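You operate a simulated robot arm through the tools that you are given. There is no shell and no other tool. Be economical: measure what you need, move in short steps, check, and stop when the job is done.

The job below is to be done with a simulated robot arm. You get a single attempt, and the scene is never put back.

TASK
Gauge the gap, fit the shim of that size, latch it and gauge again.
Fine: the gauge button gives the reading; open the latch for the shim; the last reading, with the purple latch locked, shows 0 mm; the other shims stay; fingers clear of the latch.
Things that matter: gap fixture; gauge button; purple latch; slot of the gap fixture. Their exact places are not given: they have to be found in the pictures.

Only the result counts: the job must be done as asked and must still hold three seconds after the hand-in. Knocking over, shifting, dropping, spilling or breaking anything else fails it.

THE ROBOT
A 7-joint arm with a two-finger parallel gripper on a trunk, on a base that drives. Base frame: it is fixed to the floor where the robot stands at the start and does not move with it; the origin is under the middle of the robot, x ahead of it, y to its left, z up. Units: cm, rad, N and s.
Its first joint turns from -2.897 to 2.897 rad. Places, roughly: gap fixture [60, 0, 80]; gauge button [60, 0, 80]; purple latch [70, -10, 80]; slot of the gap fixture [70, 0, 80]. Payload 3.43 kg.
Tool frame: the origin (TCP) lies between the finger pads and is the grasp point; the fingertips stand 3 cm ahead of it; z points along the fingers, y is the line along which they close. The gripper opens to 9.4 cm. The fingers are 2.8 cm wide and 1 cm thick; the gripper's body (5 by 9.6 cm) begins 5.5 cm behind the TCP.
Orientation is that of the tool frame in the base frame, as a unit quaternion [x, y, z, w]. With the fingers straight down and closing along the base's y, the tool's x points along the base's -x, its y along +y and its z along -z.

THE INTERFACE
- The arm moves only by the tool send_rows. Its argument "commands" is a list of rows, each a list of 7 numbers: the shift along the base's x, y, z in mm, then the turn, a rotation vector about the base's x, y, z in rad, then the gripper command, from -1 (shut) to 1 (fully open), values between in proportion. In form: [[tx, ty, tz, wx, wy, wz, grip], ...]. A call has 1 to 10 rows; each row shifts and turns the commanded pose from where the row before left it. A row lasts 0.2 s, in which the tool goes at most 5 cm and 0.15 rad; a call with a longer step from one row to the next is refused whole, and so is a gripper value outside its range. A pose out of reach is approached as far as the arm can. The call stops where the force on the tool passes 80 N (or 10 N more than at its start, if that is more) or the arm is blocked; 0.2 s more then pass. Each finger travels about 4.5 cm/s and halts on what it meets, pressing with about 28 N; the grip force reading is that of the motor and also rises with nothing between the fingers. The clock runs only during rows and for 0.2 s after the last one: add rows that do not move to give the fingers time. The reply holds the time, the measured pose of the TCP, the force on the tool along the base axes, the opening and the grip force, in the units named above and with some noise, with the torque about the TCP (base axes, N m) and any sound that the robot's microphone picked up.
- Cameras (640 x 400 px; columns grow to the right, rows downward): "scene" is now at [2.78, 19.92, 139.46]; the picture's right is [-0.19, -0.98, 0.00], its down [-0.50, 0.10, -0.86] and it looks along [0.85, -0.16, -0.51] (base axes); focal length 267 px, centre (320, 200). "wrist" rides on the gripper at [7.6, 1.4, -10.3] in the tool frame; the picture's right is [-0.18, 0.98, 0.00], its down [-0.75, -0.14, -0.64] and it looks along [-0.63, -0.12, 0.77] (tool axes); focal length 243 px, centre (320, 200).
- grab_frame(camera): a new picture of that camera. The clock stands still meanwhile.
- drive_base(legs): drives the robot by 1 to 6 legs, each [ahead, turn to the left] in cm and rad, along the robot's own axes; the way and the turn of a leg run together, so that a leg with both is an arc; at most 150 cm and 3.142 rad a leg. The arm and the cameras ride along, it lands a little off, and it stops where it bumps. It gives what a move gives.
- pan_tilt(pan, tilt): turns the head with the scene camera to pan (to the left, within 2.094 rad either way) and tilt (down, from -0.506 to 1.204), counted from straight ahead of the robot. It gives what a move gives.
- measure_at(camera, pixels): there is no depth. For up to 12 entries [column, row, z] of the newest picture of that camera ("zoom" is the newest enlarged one), the place [x, y] in the base frame at which the ray of that pixel passes the height z, good to about 0.2 cm. The clock stands still meanwhile.
- enlarge(camera, box): a new picture of the part [left, top, right, bottom] of that camera's present view, enlarged. The clock stands still meanwhile.
- sign_off(): hands the job in; it is judged then, once.

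Work in short steps. Measure before you move; look again where a grasp or a placing could have gone wrong, and mend it. You have 80 turns and 48 pictures in all, those below and enlarged ones among them. Open the gripper and draw the arm clear of the work before you hand the job in, unless the task says otherwise; then end with one line.

The tools are called after "Request:" as name(argument=value, ...) on one line, values as JSON. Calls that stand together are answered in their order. send_rows: Moves the arm, as the interface text tells. Its arguments: {"type":"object","properties":{"commands":{"type":"array","items":{"type":"array","items":{"type":"number"}}}},"required":["commands"]} The other tools are called the same way: drive_base (legs) drives the base; pan_tilt (pan, tilt) turns the head that bears the scene camera; grab_frame (camera) takes a picture; measure_at (camera, pixels) gives the place at which the rays of pixels pass given heights; enlarge (camera, box) takes an enlarged picture of a part of a camera's view; sign_off () hands the job in.

At the start:

```text
clock: 0.0
tool_pos: [61.18, -11.96, 109.63]
tool_rot: [0.0, 1.0, 0.0, 0.0]
force: [0.1, 0.6, -0.2]
wrist_torque: [0.02, -0.01, -0.02]
grip_width: 9.39
finger_force: 0.1
robot x, y, heading: [0.19, -1.98, -0.001]
head pan, tilt: [-0.192, 0.531]
```

scene: 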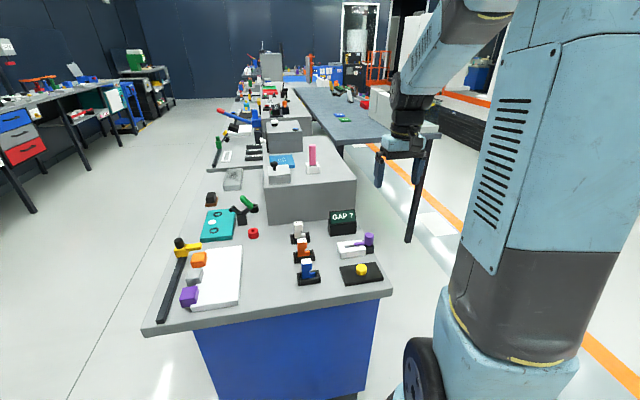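
wrist: 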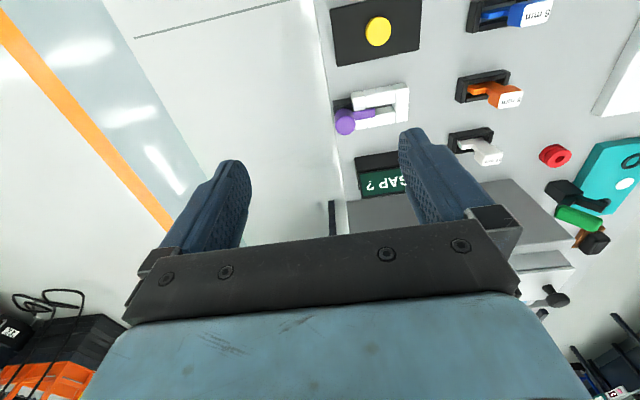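

The scene shows the yellow button near (361,270), the purple latch at (368,240), the GAP display and three shims at (300,235), (303,250), (308,270). I enlarge both views to see details.

Request:
enlarge(camera="scene", box=[280, 200, 400, 300])

Request:
enlarge(camera="wrist", box=[320, 0, 560, 200])

```text
4.00 times, centred on (340, 250) of scene
```

zoom: 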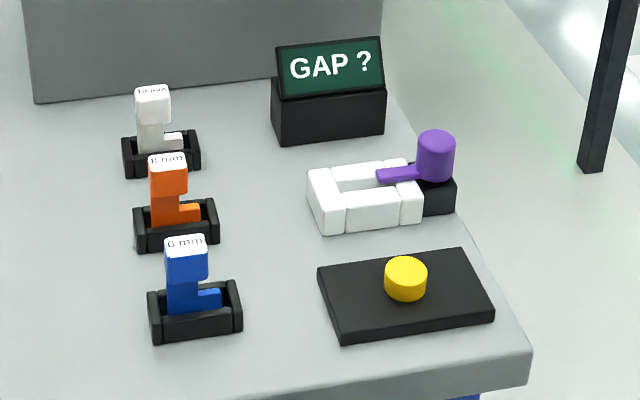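

```text
2.00 times, centred on (440, 100) of wrist
```

zoom: 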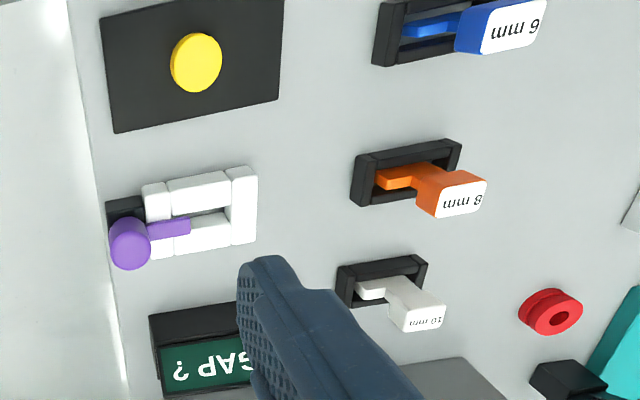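

Triangulating the table height: the same points measured in both cameras at several heights.

Request:
measure_at(camera="wrist", pixels=[[378, 31, 75], [378, 31, 80], [378, 31, 85], [345, 121, 85], [510, 95, 85], [488, 153, 85], [535, 12, 85], [410, 100, 80]])

Request:
measure_at(camera="scene", pixels=[[361, 269, 75], [361, 269, 80], [361, 269, 85], [369, 236, 85], [303, 240, 85], [299, 222, 85], [307, 261, 85]])

```text
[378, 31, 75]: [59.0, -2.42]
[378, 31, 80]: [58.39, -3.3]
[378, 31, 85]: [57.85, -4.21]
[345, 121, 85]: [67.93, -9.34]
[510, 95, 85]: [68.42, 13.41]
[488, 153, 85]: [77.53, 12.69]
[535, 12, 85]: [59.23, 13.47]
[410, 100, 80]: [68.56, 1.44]
```

```text
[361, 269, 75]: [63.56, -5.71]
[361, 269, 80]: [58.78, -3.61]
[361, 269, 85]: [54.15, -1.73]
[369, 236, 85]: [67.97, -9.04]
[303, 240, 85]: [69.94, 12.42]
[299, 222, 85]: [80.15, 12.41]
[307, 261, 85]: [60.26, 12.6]
```

Button top lies near z≈80.3 at (58.4,-3.4). I close the fingers and go above it with tips at about 6 cm above.

Request:
send_rows(commands=[[0, 30, 0, 0, 0, 0, -1], [0, 30, 0, 0, 0, 0, -1], [-28, 26, 0, 0, 0, 0, -1], [0, 0, -40, 0, 0, 0, -1], [0, 0, -40, 0, 0, 0, -1], [0, 0, -40, 0, 0, 0, -1], [0, 0, -40, 0, 0, 0, -1], [0, 0, -30, 0, 0, 0, -1], [0, 0, 0, 0, 0, 0, -1], [0, 0, 0, 0, 0, 0, -1]])

Request:
grab_frame(camera="wrist")

Request:
enlarge(camera="scene", box=[280, 180, 420, 300])

```text
clock: 2.2
tool_pos: [58.4, -3.34, 90.65]
tool_rot: [0.0, 1.0, -0.001, 0.0]
force: [0.2, 0.0, -0.8]
wrist_torque: [0.01, 0.01, 0.01]
grip_width: 0.01
finger_force: 28.2
robot x, y, heading: [0.05, -1.55, 0.004]
head pan, tilt: [-0.192, 0.531]
```

```text
43 pictures are left
```

wrist: 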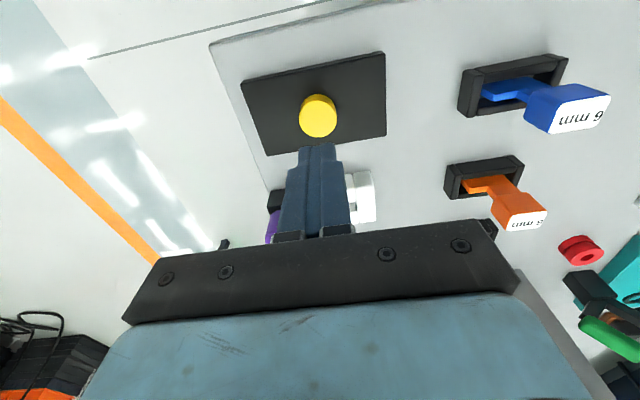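

```text
3.33 times, centred on (350, 240) of scene
```

zoom: 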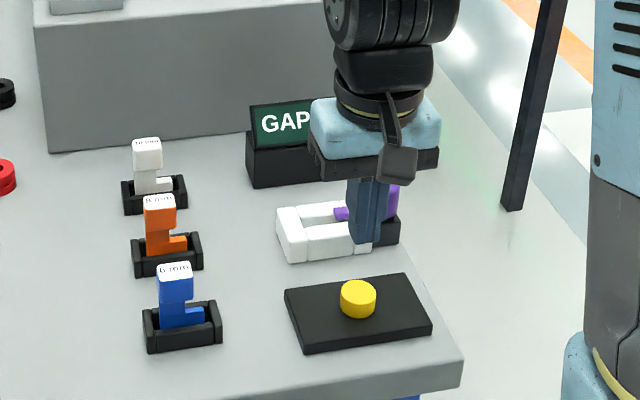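

Check button and latch location from this closer view.

Request:
measure_at(camera="wrist", pixels=[[318, 112, 80.3], [565, 110, 86], [520, 220, 86], [325, 148, 87.6]])

Request:
measure_at(camera="zoom", pixels=[[357, 292, 80.3], [368, 245, 87.6], [175, 270, 86], [160, 203, 86]])

```text
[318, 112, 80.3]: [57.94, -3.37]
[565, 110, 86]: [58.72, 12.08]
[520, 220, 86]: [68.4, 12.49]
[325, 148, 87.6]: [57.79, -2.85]
```

```text
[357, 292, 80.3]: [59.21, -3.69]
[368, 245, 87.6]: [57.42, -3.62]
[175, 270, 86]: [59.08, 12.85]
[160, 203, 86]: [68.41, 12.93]
```

Button at about (58.2,-3.5). I descend straight down, slowly near the end; the call stops on force.

Request:
send_rows(commands=[[0, 0, -25, 0, 0, 0, -1], [0, 0, -25, 0, 0, 0, -1], [0, 0, -10, 0, 0, 0, -1], [0, 0, -5, 0, 0, 0, -1], [0, 0, -3, 0, 0, 0, -1], [0, 0, -2, 0, 0, 0, -1]])

Request:
enlarge(camera="scene", box=[280, 180, 420, 300])

```text
clock: 3.6
tool_pos: [58.45, -3.21, 83.68]
tool_rot: [0.0, 1.0, -0.001, 0.0]
force: [1.0, -0.2, 2.6]
wrist_torque: [-0.04, -0.07, 0.05]
grip_width: 0.0
finger_force: 28.6
robot x, y, heading: [-0.0, -2.12, 0.001]
head pan, tilt: [-0.192, 0.531]
heard: click
```

```text
3.33 times, centred on (350, 240) of scene
```

zoom: 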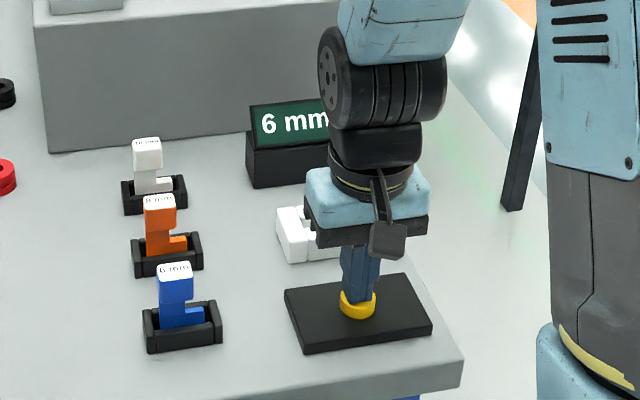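

Click heard and display reads "6 mm": the blue shim. I rise and move aside to look closely at the latch.

Request:
send_rows(commands=[[0, 0, 30, 0, 0, 0, -1], [0, 0, 40, 0, 0, 0, -1], [0, 35, 30, 0, 0, 0, -1], [0, 40, 0, 0, 0, 0, -1], [0, 0, 0, 0, 0, 0, -1]])

Request:
grab_frame(camera="wrist")

Request:
enlarge(camera="scene", box=[320, 210, 400, 270])

```text
clock: 4.8
tool_pos: [58.36, 4.26, 93.46]
tool_rot: [0.0, 1.0, 0.0, 0.0]
force: [0.7, -0.5, 0.5]
wrist_torque: [0.0, 0.0, 0.02]
grip_width: 0.01
finger_force: 27.7
robot x, y, heading: [0.32, -1.81, -0.002]
head pan, tilt: [-0.192, 0.531]
```

```text
40 pictures are left
```

wrist: 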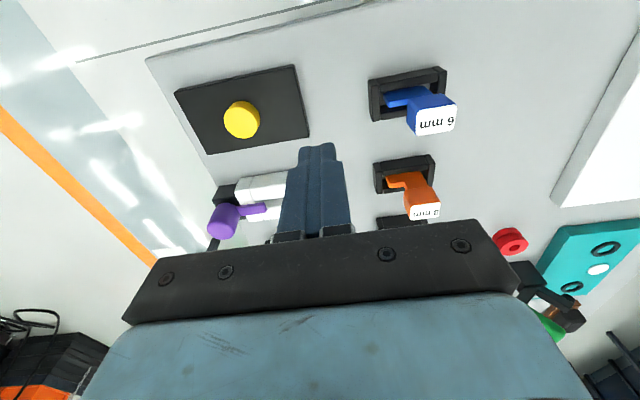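

```text
6.67 times, centred on (360, 240) of scene
```

zoom: 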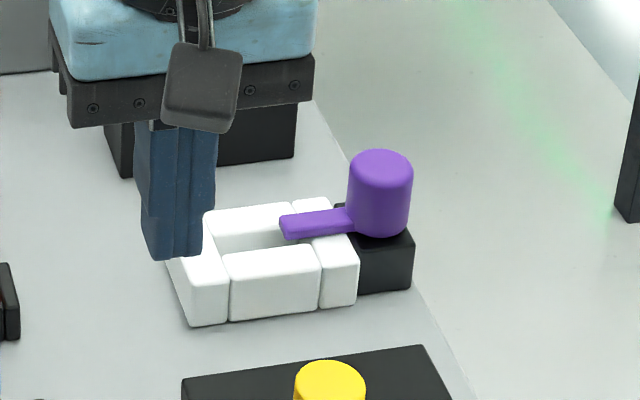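

The latch is a knob on a vertical pivot with an arm over the slot. I open the gripper and centre the fixture between the fingers for measurement.

Request:
send_rows(commands=[[0, -40, 0, 0, 0, 0, 1], [0, -40, 0, 0, 0, 0, 1], [0, 0, 20, 0, 0, 0, 1], [20, 0, 0, 0, 0, 0, 1], [0, 0, 0, 0, 0, 0, 1], [0, 0, 0, 0, 0, 0, 1]])

Request:
enlarge(camera="wrist", box=[240, 60, 400, 160])

```text
clock: 6.2
tool_pos: [60.28, -3.94, 95.63]
tool_rot: [0.0, 1.0, 0.0, 0.0]
force: [-0.2, -0.5, 0.5]
wrist_torque: [0.02, -0.02, 0.02]
grip_width: 9.41
finger_force: 0.2
robot x, y, heading: [0.02, -2.22, 0.0]
head pan, tilt: [-0.192, 0.531]
```

```text
4.00 times, centred on (320, 110) of wrist
```

zoom: 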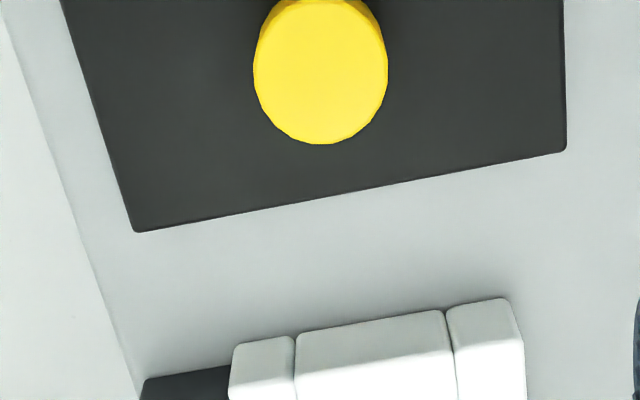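

Fixture sits lower in the image; enlarge rows 130–230.

Request:
enlarge(camera="wrist", box=[240, 130, 400, 230])

Request:
enlarge(camera="scene", box=[280, 210, 400, 290])

```text
4.00 times, centred on (320, 180) of wrist
```

zoom: 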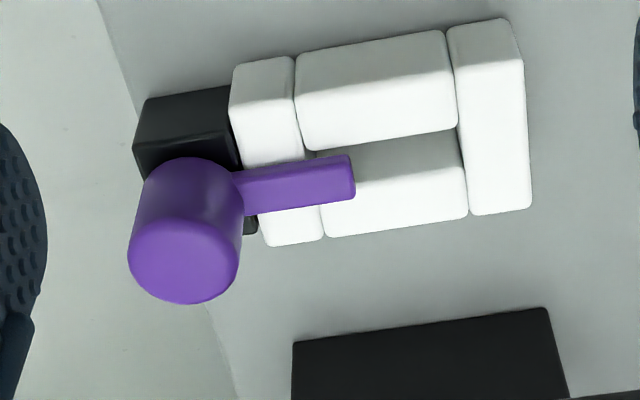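

```text
5.00 times, centred on (340, 250) of scene
```

zoom: 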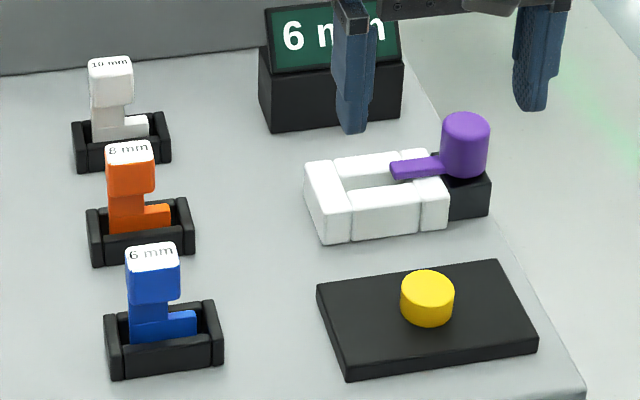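

Measuring corners in both views to fix the table height, fixture top and slot.

Request:
measure_at(camera="wrist", pixels=[[367, 134.5, 78], [367, 134.5, 77], [370.7, 145, 80], [370.7, 145, 82], [354, 163, 80], [357, 174.5, 80], [319, 167.5, 80], [313, 142, 80], [286, 194, 87], [286, 194, 85], [328, 174, 81], [356, 182, 80]])

Request:
measure_at(camera="zoom", pixels=[[322, 243, 78], [322, 243, 77], [328, 205, 80], [328, 205, 82], [348, 190, 80], [345, 178, 80], [465, 122, 87], [465, 122, 85], [391, 170, 81], [152, 250, 86], [152, 250, 87], [112, 380, 77]])

```text
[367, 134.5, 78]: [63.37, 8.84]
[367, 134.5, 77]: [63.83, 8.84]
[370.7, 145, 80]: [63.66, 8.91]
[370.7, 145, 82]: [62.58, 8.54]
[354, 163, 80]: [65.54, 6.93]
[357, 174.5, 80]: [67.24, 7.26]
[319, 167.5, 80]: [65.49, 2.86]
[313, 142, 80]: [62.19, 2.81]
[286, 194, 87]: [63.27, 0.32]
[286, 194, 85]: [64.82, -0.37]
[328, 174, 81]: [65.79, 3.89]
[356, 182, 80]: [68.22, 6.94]
```

```text
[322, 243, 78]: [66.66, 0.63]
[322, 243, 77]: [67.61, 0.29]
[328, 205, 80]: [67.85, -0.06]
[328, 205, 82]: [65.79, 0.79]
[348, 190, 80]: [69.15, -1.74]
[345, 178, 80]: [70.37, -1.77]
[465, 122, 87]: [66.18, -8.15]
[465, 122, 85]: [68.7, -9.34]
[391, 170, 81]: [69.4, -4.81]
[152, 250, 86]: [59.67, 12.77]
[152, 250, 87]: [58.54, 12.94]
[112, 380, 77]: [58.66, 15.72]
```

Full-frame wrist data was stale, so correcting by the shift: table ≈78.5, fixture top ≈82, knob ≈(68,-9,85). Now a close look at the blue shim.

Request:
send_rows(commands=[[0, 40, 10, 0, 0, 0, 1], [0, 40, 10, 0, 0, 0, 1], [-10, 40, 0, 0, 0, 0, 1], [-10, 40, 0, 0, 0, 0, 1], [0, 0, 0, 0, 0, 0, 1]])

Request:
grab_frame(camera="wrist")

Request:
enlarge(camera="wrist", box=[240, 40, 400, 140])

```text
clock: 7.4
tool_pos: [58.37, 12.07, 97.82]
tool_rot: [0.0, 1.0, 0.0, 0.0]
force: [0.2, -0.6, 0.4]
wrist_torque: [-0.01, 0.0, 0.0]
grip_width: 9.4
finger_force: 0.1
robot x, y, heading: [0.04, -1.92, -0.003]
head pan, tilt: [-0.192, 0.531]
```

```text
35 pictures are left
```

wrist: 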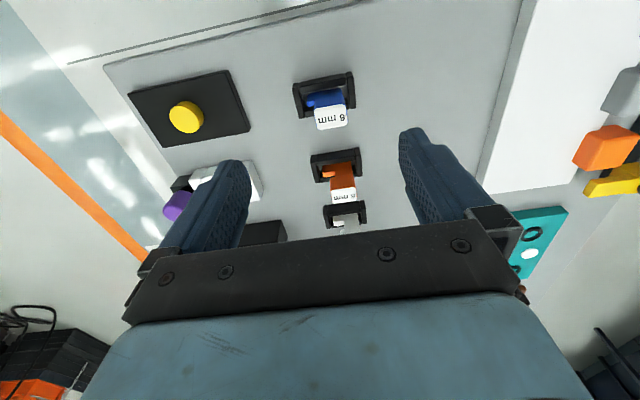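

```text
4.00 times, centred on (320, 90) of wrist
```

zoom: 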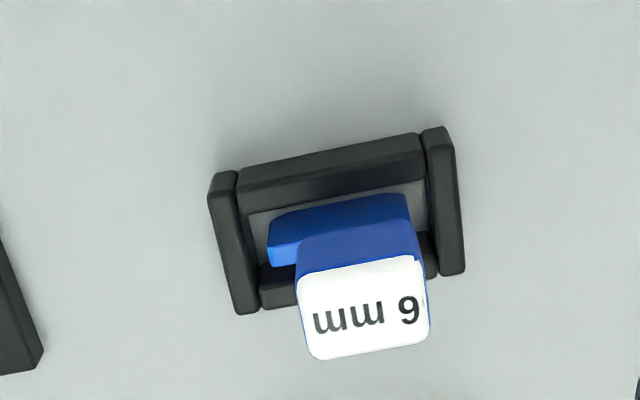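

Measuring the shim label corners and the tray.

Request:
measure_at(camera="zoom", pixels=[[300, 283, 86.5], [422, 258, 86.5], [311, 358, 86.5], [428, 338, 86.5], [365, 308, 86.5], [365, 308, 85.5], [268, 245, 81], [210, 195, 80], [445, 128, 80], [250, 213, 79], [270, 265, 81], [462, 272, 80]])

Request:
enlarge(camera="scene", box=[285, 240, 335, 290])

```text
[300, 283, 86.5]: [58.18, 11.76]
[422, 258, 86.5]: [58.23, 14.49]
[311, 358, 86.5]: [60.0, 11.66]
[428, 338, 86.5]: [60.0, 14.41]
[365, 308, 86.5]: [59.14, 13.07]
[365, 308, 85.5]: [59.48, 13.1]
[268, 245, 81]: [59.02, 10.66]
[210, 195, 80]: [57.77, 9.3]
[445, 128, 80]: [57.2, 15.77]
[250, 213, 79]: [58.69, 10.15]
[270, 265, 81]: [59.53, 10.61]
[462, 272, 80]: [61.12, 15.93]
```

```text
8.00 times, centred on (310, 265) of scene
```

zoom: 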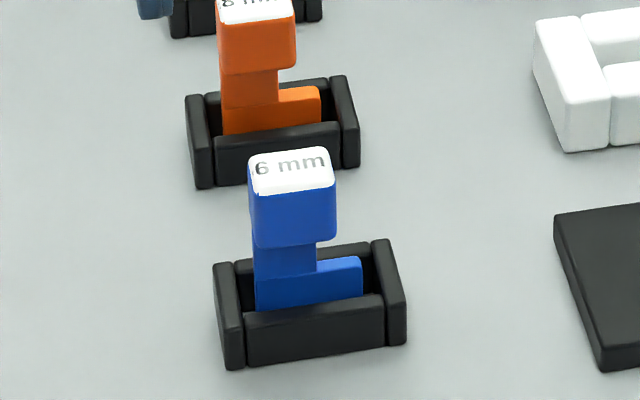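

Knob centre ≈(68.0,-9.1), top ≈85.5; latch arm top ≈82.5. I go above the knob with open fingers and then check before gripping.

Request:
send_rows(commands=[[19.3, -42.3, 0, 0, 0, 0, 1], [19.3, -42.3, 0, 0, 0, 0, 1], [19.3, -42.3, 0, 0, 0, 0, 1], [19.3, -42.3, 0, 0, 0, 0, 1], [19.3, -42.3, 0, 0, 0, 0, 1], [0, 0, -30, 0, 0, 0, 1], [0, 0, -30, 0, 0, 0, 1], [0, 0, 0, 0, 0, 0, 1]])

Request:
grab_frame(camera="wrist")

Request:
enlarge(camera="scene", box=[320, 190, 420, 270])

```text
clock: 9.2
tool_pos: [68.15, -9.15, 91.53]
tool_rot: [0.0, 1.0, -0.001, 0.0]
force: [-0.4, -0.2, -0.4]
wrist_torque: [-0.02, 0.04, 0.02]
grip_width: 9.4
finger_force: 0.1
robot x, y, heading: [-0.03, -1.81, 0.002]
head pan, tilt: [-0.192, 0.531]
```

```text
32 pictures are left
```

wrist: 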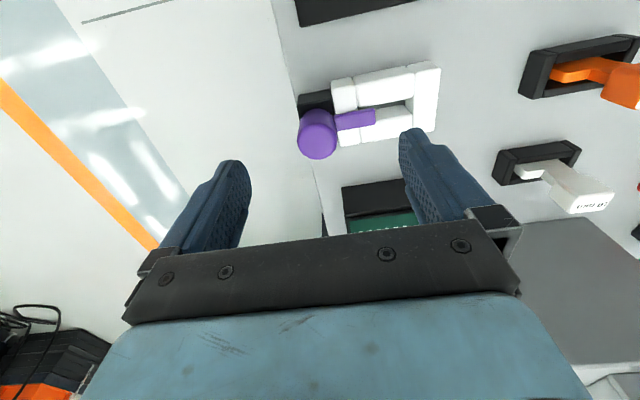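

```text
5.00 times, centred on (370, 230) of scene
```

zoom: 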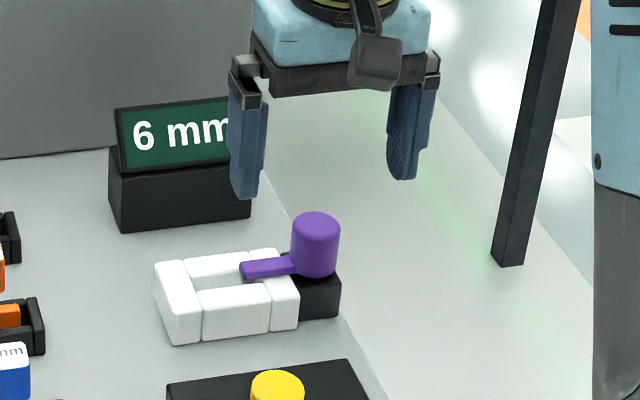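

Verify knob position and fixture corners from this close view.

Request:
measure_at(camera="wrist", pixels=[[317, 142, 85.5], [299, 142, 85.5], [336, 142, 85.5], [373, 118, 82.5], [406, 100, 82], [437, 120, 82], [429, 62, 78.6], [436, 131, 82]])

Request:
measure_at(camera="zoom", pixels=[[316, 222, 85.5], [240, 268, 82.5], [316, 277, 82]])

```text
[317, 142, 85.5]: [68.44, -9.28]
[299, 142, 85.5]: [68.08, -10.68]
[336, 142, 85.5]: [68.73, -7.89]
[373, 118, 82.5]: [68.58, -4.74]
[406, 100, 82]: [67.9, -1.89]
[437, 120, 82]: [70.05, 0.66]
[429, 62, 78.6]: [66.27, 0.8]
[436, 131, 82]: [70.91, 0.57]
```

```text
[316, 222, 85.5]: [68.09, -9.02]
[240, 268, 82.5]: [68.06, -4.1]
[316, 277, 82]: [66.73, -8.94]
```

Aligned with the knob at about (68.2,-9.15). Descend to TCP z≈86.2 and close on the knob.

Request:
send_rows(commands=[[0, 0, 0, 0, 0, 0, 0.1], [0, 0, -25, 0, 0, 0, 0.1], [0, 0, -20, 0, 0, 0, 0.1], [0, 0, -8, 0, 0, 0, 0.1], [0, 0, 0, 0, 0, 0, -1], [0, 0, 0, 0, 0, 0, -1], [0, 0, 0, 0, 0, 0, -1], [0, 0, 0, 0, 0, 0, -1]])

Request:
enlarge(camera="scene", box=[320, 190, 420, 270])

```text
clock: 11.0
tool_pos: [68.2, -9.46, 86.23]
tool_rot: [0.001, 1.0, 0.001, -0.001]
force: [0.6, -50.1, -8.4]
wrist_torque: [-1.6, -0.17, -0.42]
grip_width: 3.07
finger_force: 45.4
robot x, y, heading: [0.38, -1.78, -0.0]
head pan, tilt: [-0.192, 0.531]
```

```text
5.00 times, centred on (370, 230) of scene
```

zoom: 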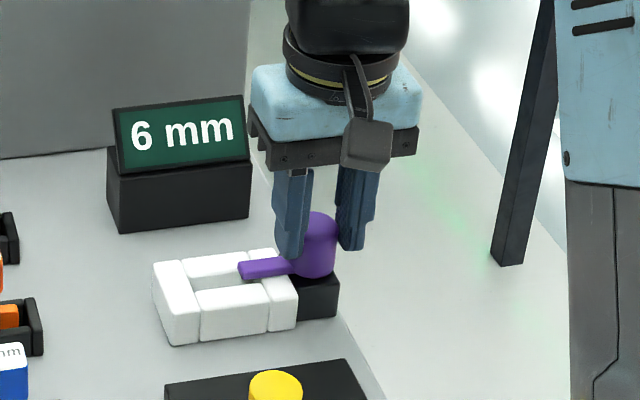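

Gripped (3.07 cm) but with -50 N side force: the knob centre is further toward -y. I shift the command -4 mm to relax.

Request:
send_rows(commands=[[0, -3, 0, 0, 0, 0, -1], [0, 0, 0, 0, 0, 0, -1]])

```text
clock: 11.6
tool_pos: [68.17, -9.42, 86.39]
tool_rot: [0.0, 1.0, 0.001, 0.0]
force: [1.6, -34.4, -16.1]
wrist_torque: [-1.01, -0.3, -0.32]
grip_width: 3.03
finger_force: 44.8
robot x, y, heading: [-0.01, -1.6, 0.001]
head pan, tilt: [-0.192, 0.531]
```

Request:
send_rows(commands=[[0, -3, 0, 0, 0, 0, -1], [0, 0, 0, 0, 0, 0, -1]])

```text
clock: 12.2
tool_pos: [68.14, -9.5, 86.16]
tool_rot: [-0.002, 1.0, 0.002, -0.001]
force: [0.8, -3.7, -21.9]
wrist_torque: [0.12, -0.15, -0.11]
grip_width: 3.04
finger_force: 44.7
robot x, y, heading: [0.08, -1.71, -0.001]
head pan, tilt: [-0.192, 0.531]
```

Side force gone. Now try a small twist of the knob, counter-clockwise from above.

Request:
send_rows(commands=[[0, 0, -1, 0, 0, 0.1, -1], [0, 0, -1, 0, 0, 0.1, -1], [0, 0, 0, 0, 0, 0, -1]])

Request:
enlarge(camera="scene", box=[320, 190, 420, 270])

```text
clock: 13.0
tool_pos: [68.12, -9.72, 86.4]
tool_rot: [-0.1, 0.995, 0.0, 0.001]
force: [-0.5, -14.2, 17.2]
wrist_torque: [-0.57, 0.38, -0.83]
grip_width: 3.04
finger_force: 45.3
robot x, y, heading: [0.05, -1.6, 0.003]
head pan, tilt: [-0.192, 0.531]
```

```text
5.00 times, centred on (370, 230) of scene
```

zoom: 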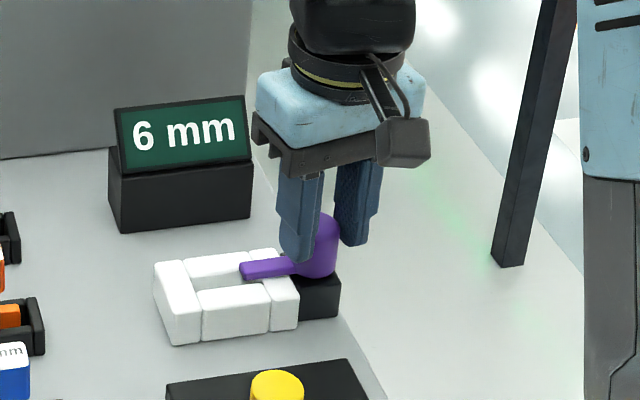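

The arm did not turn that way (torque -0.8 Nm; slip). Try clockwise.

Request:
send_rows(commands=[[0, 0, 1, 0, 0, -0.1, -1], [0, 0, 0, 0, 0, -0.1, -1], [0, 0, 0, 0, 0, -0.1, -1], [0, 0, 0, 0, 0, -0.1, -1], [0, 0, 0, 0, 0, -0.1, -1], [0, 0, 0, 0, 0, 0, -1]])

Request:
enlarge(camera="scene", box=[320, 190, 420, 270])

```text
clock: 14.4
tool_pos: [68.15, -9.25, 86.27]
tool_rot: [0.148, 0.989, -0.001, 0.0]
force: [16.6, 43.0, 2.6]
wrist_torque: [1.76, 0.06, 0.39]
grip_width: 3.03
finger_force: 45.5
robot x, y, heading: [0.29, -1.78, 0.006]
head pan, tilt: [-0.192, 0.531]
```

```text
5.00 times, centred on (370, 230) of scene
```

zoom: 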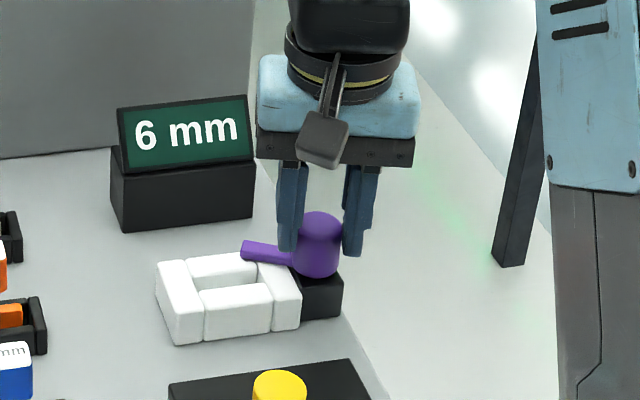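

It opens clockwise. I correct y by +4 mm and keep turning.

Request:
send_rows(commands=[[-1, 4, 0, 0, 0, 0, -1], [0, 0, 0, 0, 0, -0.12, -1], [0, 0, 0, 0, 0, -0.12, -1], [0, 0, 0, 0, 0, -0.12, -1], [0, 0, 0, 0, 0, 0, -1]])

```text
clock: 15.6
tool_pos: [68.23, -8.8, 86.38]
tool_rot: [0.323, 0.946, -0.001, 0.001]
force: [47.9, 40.6, -0.7]
wrist_torque: [0.71, -2.1, 0.6]
grip_width: 3.04
finger_force: 45.3
robot x, y, heading: [-0.03, -1.79, -0.0]
head pan, tilt: [-0.192, 0.531]
```

The tool is pulled toward +x,+y; I follow that and continue.

Request:
send_rows(commands=[[4, 4, 0, 0, 0, 0, -1], [0, 0, 0, 0, 0, 0, -1]])

Request:
enlarge(camera="scene", box=[320, 190, 420, 270])

```text
clock: 16.2
tool_pos: [68.3, -8.93, 86.3]
tool_rot: [0.324, 0.946, -0.001, -0.001]
force: [19.6, 9.7, 9.9]
wrist_torque: [-0.17, -0.54, 0.21]
grip_width: 3.06
finger_force: 45.0
robot x, y, heading: [0.01, -1.74, 0.0]
head pan, tilt: [-0.192, 0.531]
```

```text
5.00 times, centred on (370, 230) of scene
```

zoom: 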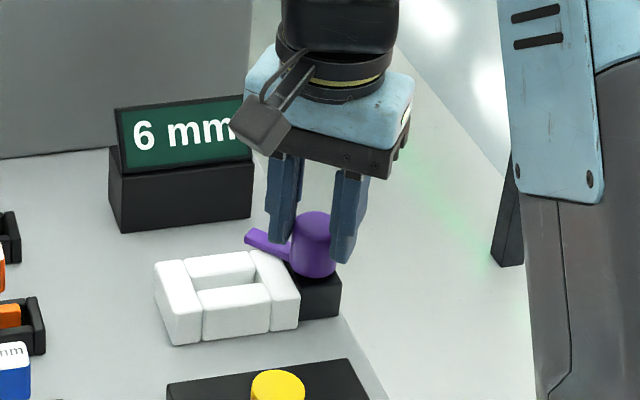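

Arm is clearing the slot. Continue turning.

Request:
send_rows(commands=[[1, 0, 0, 0, 0, -0.12, -1], [1, 0, 0, 0, 0, -0.12, -1], [1, 0, 0, 0, 0, -0.12, -1], [0, 0, 0, 0, 0, -0.12, -1], [0, 0, 0, 0, 0, 0, -1]])

Request:
enlarge(camera="scene", box=[320, 190, 420, 270])

```text
clock: 17.4
tool_pos: [68.56, -8.68, 86.27]
tool_rot: [0.54, 0.842, 0.0, -0.002]
force: [6.1, 36.9, 7.3]
wrist_torque: [1.88, 0.03, 0.2]
grip_width: 3.05
finger_force: 45.4
robot x, y, heading: [0.22, -1.8, -0.001]
head pan, tilt: [-0.192, 0.531]
```

```text
5.00 times, centred on (370, 230) of scene
```

zoom: 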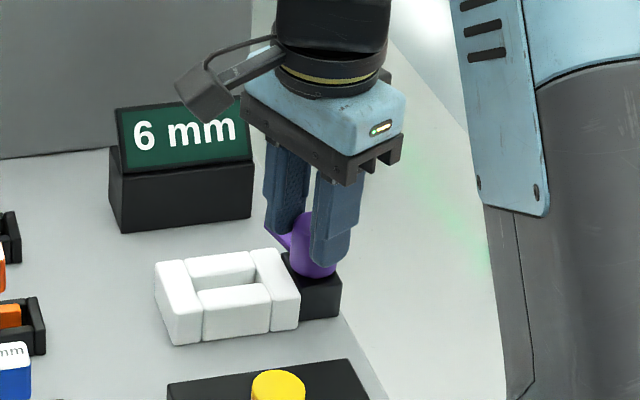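

Slot is clear; finish to roughly a quarter turn, following the y pull.

Request:
send_rows(commands=[[0, 3, 0, 0, 0, 0, -1], [0, 0, 0, 0, 0, -0.12, -1], [0, 0, 0, 0, 0, -0.12, -1], [0, 0, 0, 0, 0, -0.12, -1], [0, 0, 0, 0, 0, 0, -1]])

Request:
enlarge(camera="scene", box=[320, 190, 420, 270])

```text
clock: 18.6
tool_pos: [68.95, -8.46, 86.26]
tool_rot: [0.682, 0.732, 0.0, 0.002]
force: [40.2, 19.9, 8.9]
wrist_torque: [-0.06, -1.29, 1.18]
grip_width: 3.06
finger_force: 45.0
robot x, y, heading: [-0.07, -1.44, -0.001]
head pan, tilt: [-0.192, 0.531]
```

```text
5.00 times, centred on (370, 230) of scene
```

zoom: 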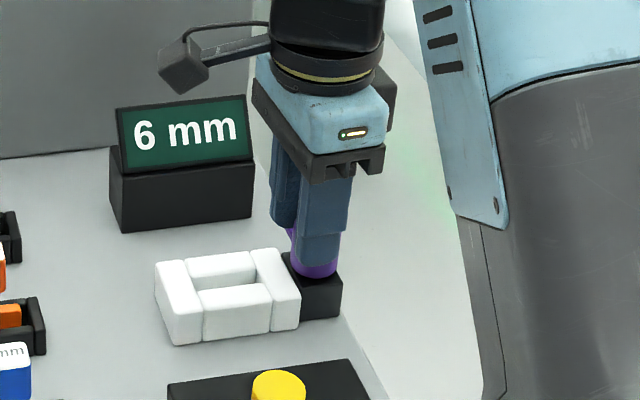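

Torque shows it's at its end of travel. I release and rise straight up.

Request:
send_rows(commands=[[2, 1, 0, 0, 0, 0, -1], [0, 0, 0, 0, 0, 0, 0.1], [0, 0, 0, 0, 0, 0, 0.1], [0, 0, 0, 0, 0, 0, 0.1], [0, 0, 20, 0, 0, 0, 0.1], [0, 0, 40, 0, 0, 0, 0.1], [0, 0, 50, 0, 0, 0, 1], [0, 0, 0, 0, 0, 0, 1]])

Request:
enlarge(camera="scene", box=[320, 190, 420, 270])

```text
clock: 20.4
tool_pos: [68.78, -8.28, 97.17]
tool_rot: [0.681, 0.732, 0.0, 0.0]
force: [0.3, 0.4, 0.4]
wrist_torque: [-0.03, 0.0, 0.01]
grip_width: 9.41
finger_force: 0.0
robot x, y, heading: [0.12, -1.74, -0.003]
head pan, tilt: [-0.192, 0.531]
```

```text
5.00 times, centred on (370, 230) of scene
```

zoom: 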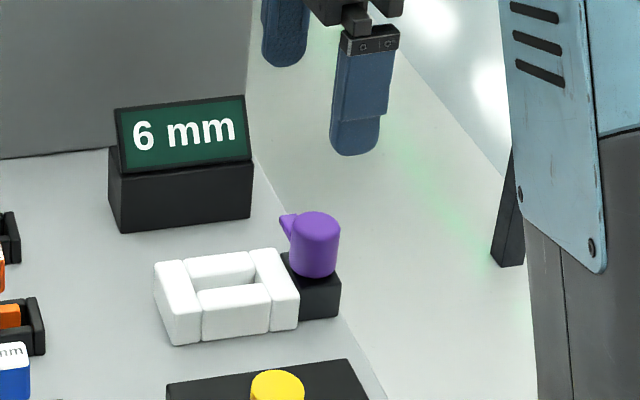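

Latch is open, slot fully visible. I square the gripper to exactly 90° and look down into the slot from the +y side.

Request:
send_rows(commands=[[0, 26, 0, 0, 0, -0.073, 1], [-5, 26, 0, 0, 0, 0, 1], [0, 0, 0, 0, 0, 0, 1]])

Request:
grab_frame(camera="wrist")

Request:
enlarge(camera="wrist", box=[240, 50, 400, 150])

```text
clock: 21.2
tool_pos: [68.51, -3.28, 97.15]
tool_rot: [0.708, 0.706, 0.0, 0.001]
force: [-0.5, -0.5, 1.2]
wrist_torque: [-0.03, 0.03, 0.0]
grip_width: 9.38
finger_force: 0.2
robot x, y, heading: [-0.02, -1.65, -0.002]
head pan, tilt: [-0.192, 0.531]
```

```text
23 pictures are left
```

wrist: 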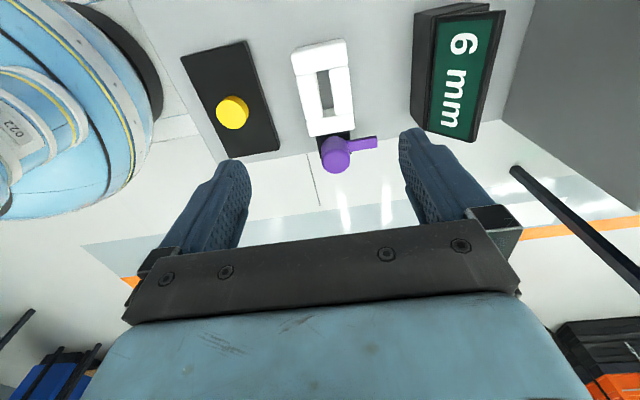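

```text
4.00 times, centred on (320, 100) of wrist
```

zoom: 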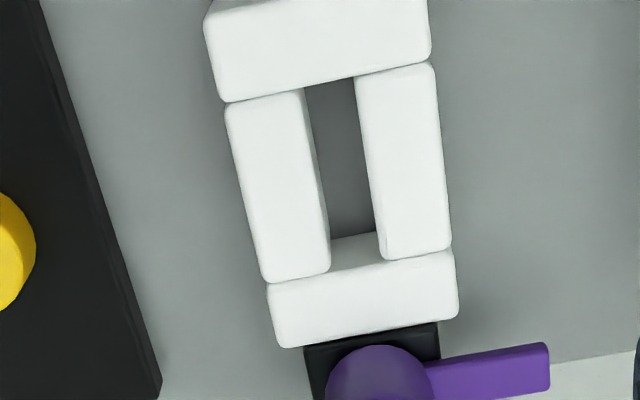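

Measure slot corners at the top height in this view (for z 81.5 and 82).

Request:
measure_at(camera="zoom", pixels=[[305, 90, 82], [355, 77, 82], [330, 270, 82], [380, 260, 82], [305, 90, 81], [355, 77, 81], [330, 270, 81], [380, 260, 81], [205, 24, 78.6], [230, 102, 82], [430, 62, 82], [331, 239, 78.6]])

Request:
enlarge(camera="scene", box=[325, 220, 385, 270])

```text
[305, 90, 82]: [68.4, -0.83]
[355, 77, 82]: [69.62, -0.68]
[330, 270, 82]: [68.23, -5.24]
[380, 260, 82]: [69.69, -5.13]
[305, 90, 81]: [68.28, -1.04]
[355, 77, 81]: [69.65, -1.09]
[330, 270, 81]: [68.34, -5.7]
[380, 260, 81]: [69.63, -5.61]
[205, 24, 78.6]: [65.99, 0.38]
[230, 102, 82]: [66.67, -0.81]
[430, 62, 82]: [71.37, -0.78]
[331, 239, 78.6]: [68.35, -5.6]
```

```text
8.00 times, centred on (355, 245) of scene
```

zoom: 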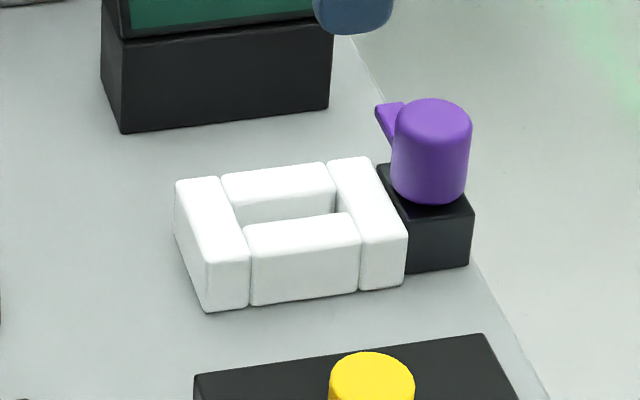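

Slot ≈ x 68.3–69.65, y −5.4…−1.0. Now the same view of the blue shim.

Request:
send_rows(commands=[[-19, 33, 0, 0, 0, 0, 1], [-19, 33, 0, 0, 0, 0, 1], [-19, 33, 0, 0, 0, 0, 1], [-18, 33, 0, 0, 0, 0, 1], [-18, 30, 0, 0, 0, 0, 1], [0, 0, 0, 0, 0, 0, 1]])

Request:
enlarge(camera="wrist", box=[240, 50, 400, 150])

```text
clock: 22.6
tool_pos: [59.1, 13.0, 97.47]
tool_rot: [0.708, 0.706, 0.0, 0.0]
force: [0.1, -0.5, 0.1]
wrist_torque: [-0.04, -0.02, 0.01]
grip_width: 9.41
finger_force: 0.0
robot x, y, heading: [-0.12, -1.59, 0.003]
head pan, tilt: [-0.192, 0.531]
```

```text
4.00 times, centred on (320, 100) of wrist
```

zoom: 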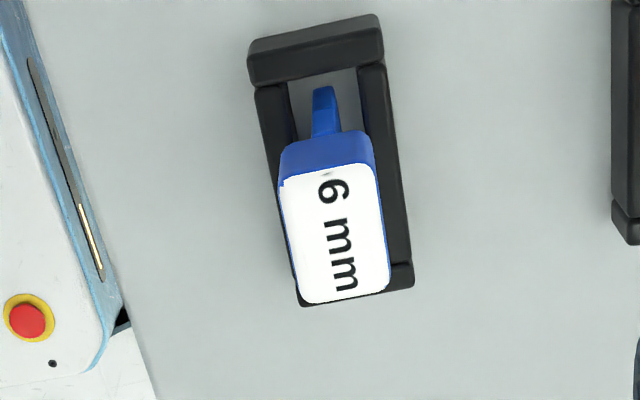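

The shim blade is ~6 mm thick in x, and the head is ~1.8 wide. Measure head corners from this view.

Request:
measure_at(camera="zoom", pixels=[[283, 183, 86.5], [374, 165, 86.5], [300, 302, 86.5], [388, 290, 86.5], [312, 90, 81.5], [337, 88, 81.5], [292, 80, 78.8], [357, 68, 78.8], [250, 45, 80.3], [414, 285, 80.3]])

```text
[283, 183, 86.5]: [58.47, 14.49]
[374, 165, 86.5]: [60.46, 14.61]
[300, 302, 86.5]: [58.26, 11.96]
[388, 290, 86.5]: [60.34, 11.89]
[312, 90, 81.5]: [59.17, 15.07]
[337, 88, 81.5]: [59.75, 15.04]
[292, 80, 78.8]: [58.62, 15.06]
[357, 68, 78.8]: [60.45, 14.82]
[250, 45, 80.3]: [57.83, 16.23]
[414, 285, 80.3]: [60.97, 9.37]
```

Head centre ≈(59.4,13.15). Descend with a 5 cm opening so the tips reach z≈82.8 around the head, then look.

Request:
send_rows(commands=[[2.5, 1, -20, 0, 0, 0, 0], [0, 0, -40, 0, 0, 0, 0], [0, 0, -30, 0, 0, 0, 0], [0, 0, -20, 0, 0, 0, 0], [0, 0, -7, 0, 0, 0, 0], [0, 0, 0, 0, 0, 0, 0]])

Request:
enlarge(camera="scene", box=[270, 210, 370, 290])

```text
clock: 24.0
tool_pos: [59.32, 13.12, 85.77]
tool_rot: [0.708, 0.706, 0.001, -0.001]
force: [0.3, 0.4, 0.4]
wrist_torque: [0.02, -0.01, -0.03]
grip_width: 4.7
finger_force: 0.1
robot x, y, heading: [0.27, -1.82, 0.0]
head pan, tilt: [-0.192, 0.531]
```

```text
5.00 times, centred on (320, 250) of scene
```

zoom: 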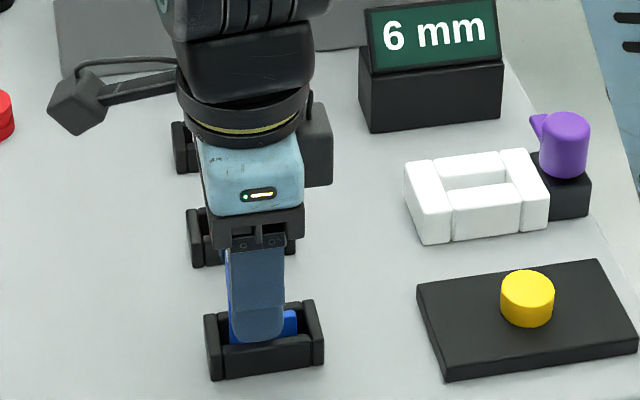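

The near finger covers the head and clears the tray. I measure the slot in this view, then close.

Request:
measure_at(camera="zoom", pixels=[[433, 165, 82], [453, 192, 82], [503, 154, 82], [522, 182, 82], [565, 122, 85.5], [422, 244, 78.6], [256, 320, 83]])

Request:
send_rows(commands=[[0, 0, 0, 0, 0, 0, -1], [0, 0, 0, 0, 0, 0, -1], [0, 0, 0, 0, 0, 0, -1], [0, 0, 0, 0, 0, 0, -1]])

```text
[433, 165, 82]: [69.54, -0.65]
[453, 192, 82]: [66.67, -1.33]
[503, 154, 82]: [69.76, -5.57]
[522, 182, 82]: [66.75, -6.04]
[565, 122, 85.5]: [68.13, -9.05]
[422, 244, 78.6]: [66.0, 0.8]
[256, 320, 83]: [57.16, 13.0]
```

```text
clock: 25.0
tool_pos: [59.3, 13.12, 85.78]
tool_rot: [0.707, 0.707, 0.0, -0.001]
force: [-0.1, -0.5, 0.6]
wrist_torque: [-0.01, 0.02, -0.01]
grip_width: 2.57
finger_force: 28.2
robot x, y, heading: [0.1, -1.83, -0.0]
head pan, tilt: [-0.192, 0.531]
```

Gripped at 2.57 cm with no side force. Lift straight up 5 cm and look.

Request:
send_rows(commands=[[0, 0, 10, 0, 0, 0, -1], [0, 0, 20, 0, 0, 0, -1], [0, 0, 30, 0, 0, 0, -1], [0, 0, 0, 0, 0, 0, -1]])

Request:
enlarge(camera="scene", box=[270, 210, 370, 290])

Request:
enlarge(camera="wrist", box=[240, 90, 400, 190])

```text
clock: 26.0
tool_pos: [59.45, 13.22, 91.69]
tool_rot: [0.708, 0.706, -0.001, 0.0]
force: [-0.5, -0.3, -0.6]
wrist_torque: [-0.02, -0.02, -0.01]
grip_width: 2.57
finger_force: 27.6
robot x, y, heading: [0.25, -2.08, -0.003]
head pan, tilt: [-0.192, 0.531]
```

```text
5.00 times, centred on (320, 250) of scene
```

zoom: 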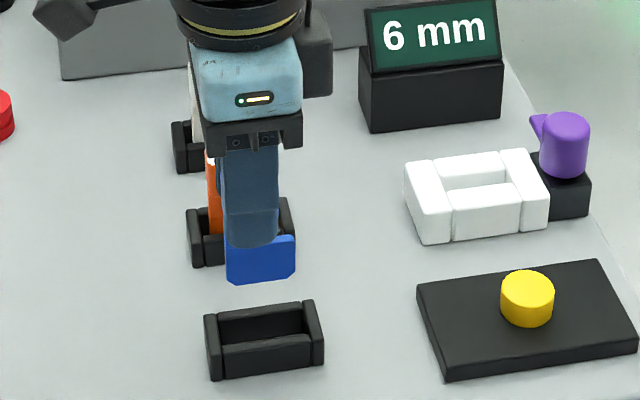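

```text
4.00 times, centred on (320, 140) of wrist
```

zoom: 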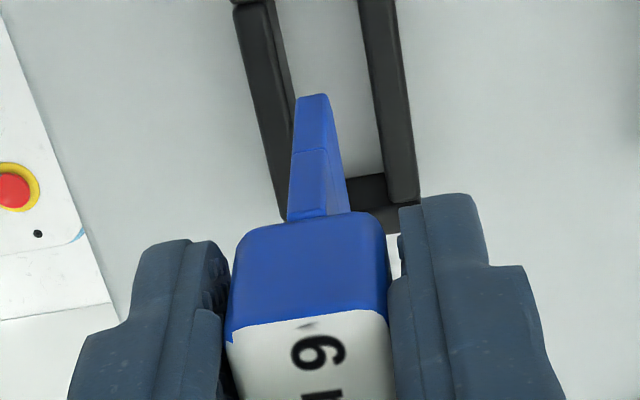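

Shim held upright. Measure the blade's ends in both views relative to the TCP (bottom z≈84.6).

Request:
measure_at(camera="zoom", pixels=[[297, 97, 84.6], [328, 95, 84.6], [232, 250, 91.5], [385, 240, 91.5]])

Request:
enlarge(camera="scene", box=[300, 240, 340, 280])

```text
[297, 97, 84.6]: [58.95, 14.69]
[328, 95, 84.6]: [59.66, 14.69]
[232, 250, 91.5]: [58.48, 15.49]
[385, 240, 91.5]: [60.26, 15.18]
```

```text
10.00 times, centred on (320, 260) of scene
```

zoom: 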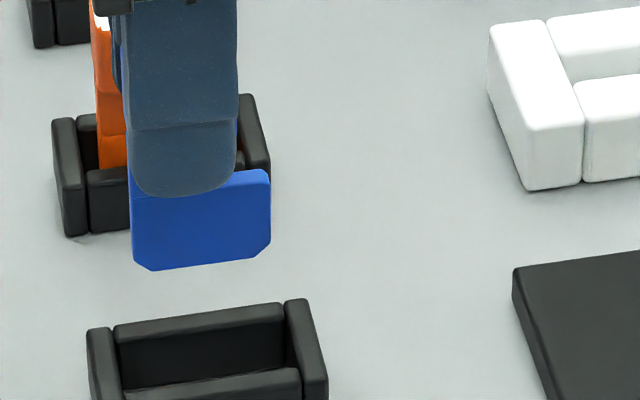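

Request:
measure_at(camera="zoom", pixels=[[133, 250, 85.1], [271, 240, 85.1], [201, 265, 84.5], [130, 196, 87.2], [270, 178, 87.2]])

```text
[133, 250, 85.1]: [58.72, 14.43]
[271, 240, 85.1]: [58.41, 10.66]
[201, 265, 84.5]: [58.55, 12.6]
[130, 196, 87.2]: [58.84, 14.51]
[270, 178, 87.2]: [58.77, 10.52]
```

Blade centre sits −0.62 cm in y from the TCP. I lift and move to hover above the slot at TCP (69.0,-2.65).

Request:
send_rows(commands=[[0, 0, 40, 0, 0, 0, -1], [24, -40, 0, 0, 0, 0, -1], [24, -40, 0, 0, 0, 0, -1], [24, -40, 0, 0, 0, 0, -1], [24, -38, 0, 0, 0, 0, -1], [0, 0, -40, 0, 0, 0, -1], [0, 0, 0, 0, 0, 0, -1], [0, 0, 0, 0, 0, 0, -1]])

Request:
enlarge(camera="scene", box=[325, 200, 385, 260])

Request:
enlarge(camera="wrist", box=[240, 90, 400, 190])

```text
clock: 27.8
tool_pos: [68.75, -2.74, 91.49]
tool_rot: [0.708, 0.706, 0.0, 0.0]
force: [0.4, 0.3, 0.6]
wrist_torque: [0.04, 0.03, 0.02]
grip_width: 2.58
finger_force: 28.3
robot x, y, heading: [0.12, -1.82, 0.002]
head pan, tilt: [-0.192, 0.531]
```

```text
6.67 times, centred on (355, 230) of scene
```

zoom: 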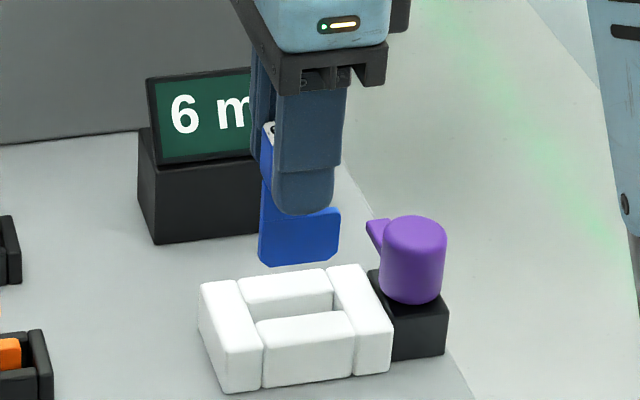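

```text
4.00 times, centred on (320, 140) of wrist
```

zoom: 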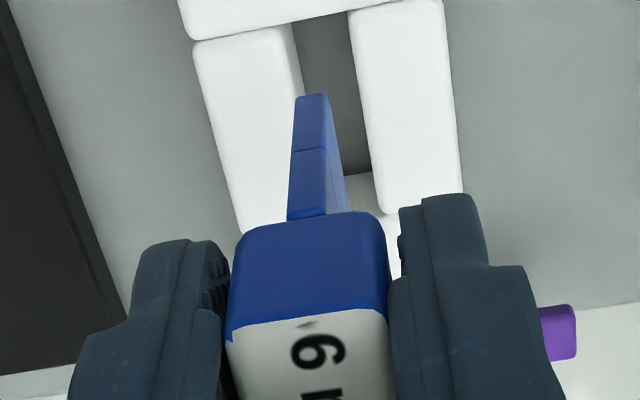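

Measure the blade and the slot's edges in this same wrist view.

Request:
measure_at(camera="zoom", pixels=[[296, 97, 84.4], [328, 95, 84.4], [294, 25, 81], [348, 12, 81], [305, 95, 81], [363, 90, 81], [294, 25, 82], [348, 12, 82], [374, 172, 78.6], [380, 212, 81]])

```text
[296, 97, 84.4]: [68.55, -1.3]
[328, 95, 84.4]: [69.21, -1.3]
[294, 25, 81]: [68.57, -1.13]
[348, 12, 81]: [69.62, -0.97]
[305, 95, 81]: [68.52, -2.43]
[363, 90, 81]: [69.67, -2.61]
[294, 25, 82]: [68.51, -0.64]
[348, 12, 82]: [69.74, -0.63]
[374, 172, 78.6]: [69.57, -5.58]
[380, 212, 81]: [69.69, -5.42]
```

Blade centre x 68.88 vs slot centre ≈69.1; y is centred. Shift +2.2 mm in x and lower gently.

Request:
send_rows(commands=[[2.2, 0, 0, 0, 0, 0, -1], [0, 0, -20, 0, 0, 0, -1], [0, 0, -10, 0, 0, 0, -1], [0, 0, -8, 0, 0, 0, -1], [0, 0, -6, 0, 0, 0, -1], [0, 0, 0, 0, 0, 0, -1]])

Request:
enlarge(camera="scene", box=[325, 200, 385, 260])

```text
clock: 29.2
tool_pos: [69.16, -2.59, 87.28]
tool_rot: [0.708, 0.706, 0.0, -0.001]
force: [0.1, -0.6, -0.8]
wrist_torque: [-0.02, -0.03, 0.02]
grip_width: 2.58
finger_force: 27.9
robot x, y, heading: [-0.21, -1.42, -0.0]
head pan, tilt: [-0.192, 0.531]
```

```text
6.67 times, centred on (355, 230) of scene
```

zoom: 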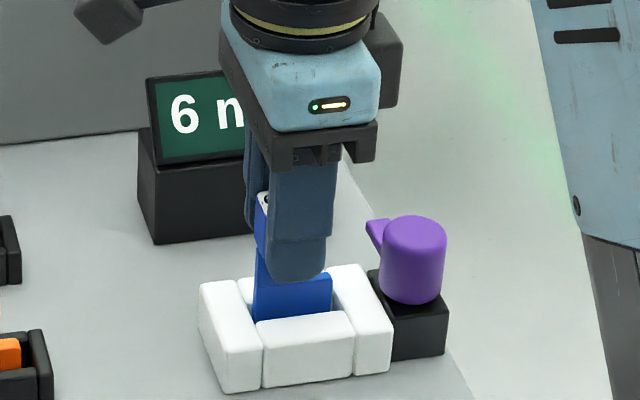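

Blade enters with no contact force. Continue down to the floor.

Request:
send_rows(commands=[[0, 0, -8, 0, 0, 0, -1], [0, 0, -5, 0, 0, 0, -1], [0, 0, -2, 0, 0, 0, -1], [0, 0, 0, 0, 0, 0, -1]])

Request:
enlarge(camera="scene", box=[325, 200, 385, 260])

```text
clock: 30.2
tool_pos: [69.2, -2.64, 85.58]
tool_rot: [0.707, 0.707, -0.001, 0.0]
force: [-0.7, -0.3, -0.5]
wrist_torque: [0.0, 0.0, -0.02]
grip_width: 2.57
finger_force: 27.7
robot x, y, heading: [0.1, -1.97, 0.005]
head pan, tilt: [-0.192, 0.531]
```

```text
6.67 times, centred on (355, 230) of scene
```

zoom: 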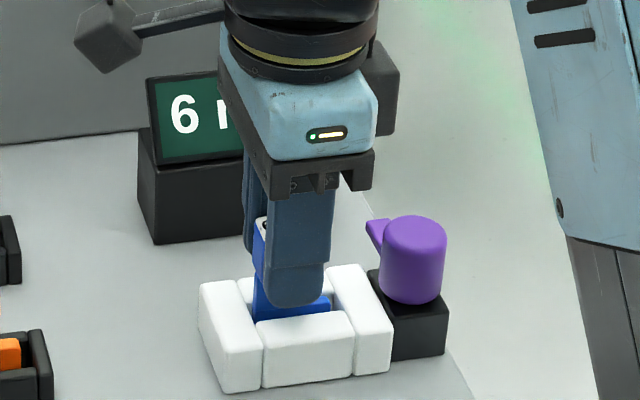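

No floor contact yet; lower in 2 mm steps.

Request:
send_rows(commands=[[0, 0, -2, 0, 0, 0, -1], [0, 0, -2, 0, 0, 0, -1], [0, 0, 0, 0, 0, 0, -1]])

```text
clock: 31.0
tool_pos: [69.08, -2.59, 85.37]
tool_rot: [0.707, 0.707, 0.0, 0.0]
force: [0.5, 0.8, 27.9]
wrist_torque: [-0.01, -0.06, -0.01]
grip_width: 2.57
finger_force: 28.4
robot x, y, heading: [-0.12, -1.42, -0.001]
head pan, tilt: [-0.192, 0.531]
```

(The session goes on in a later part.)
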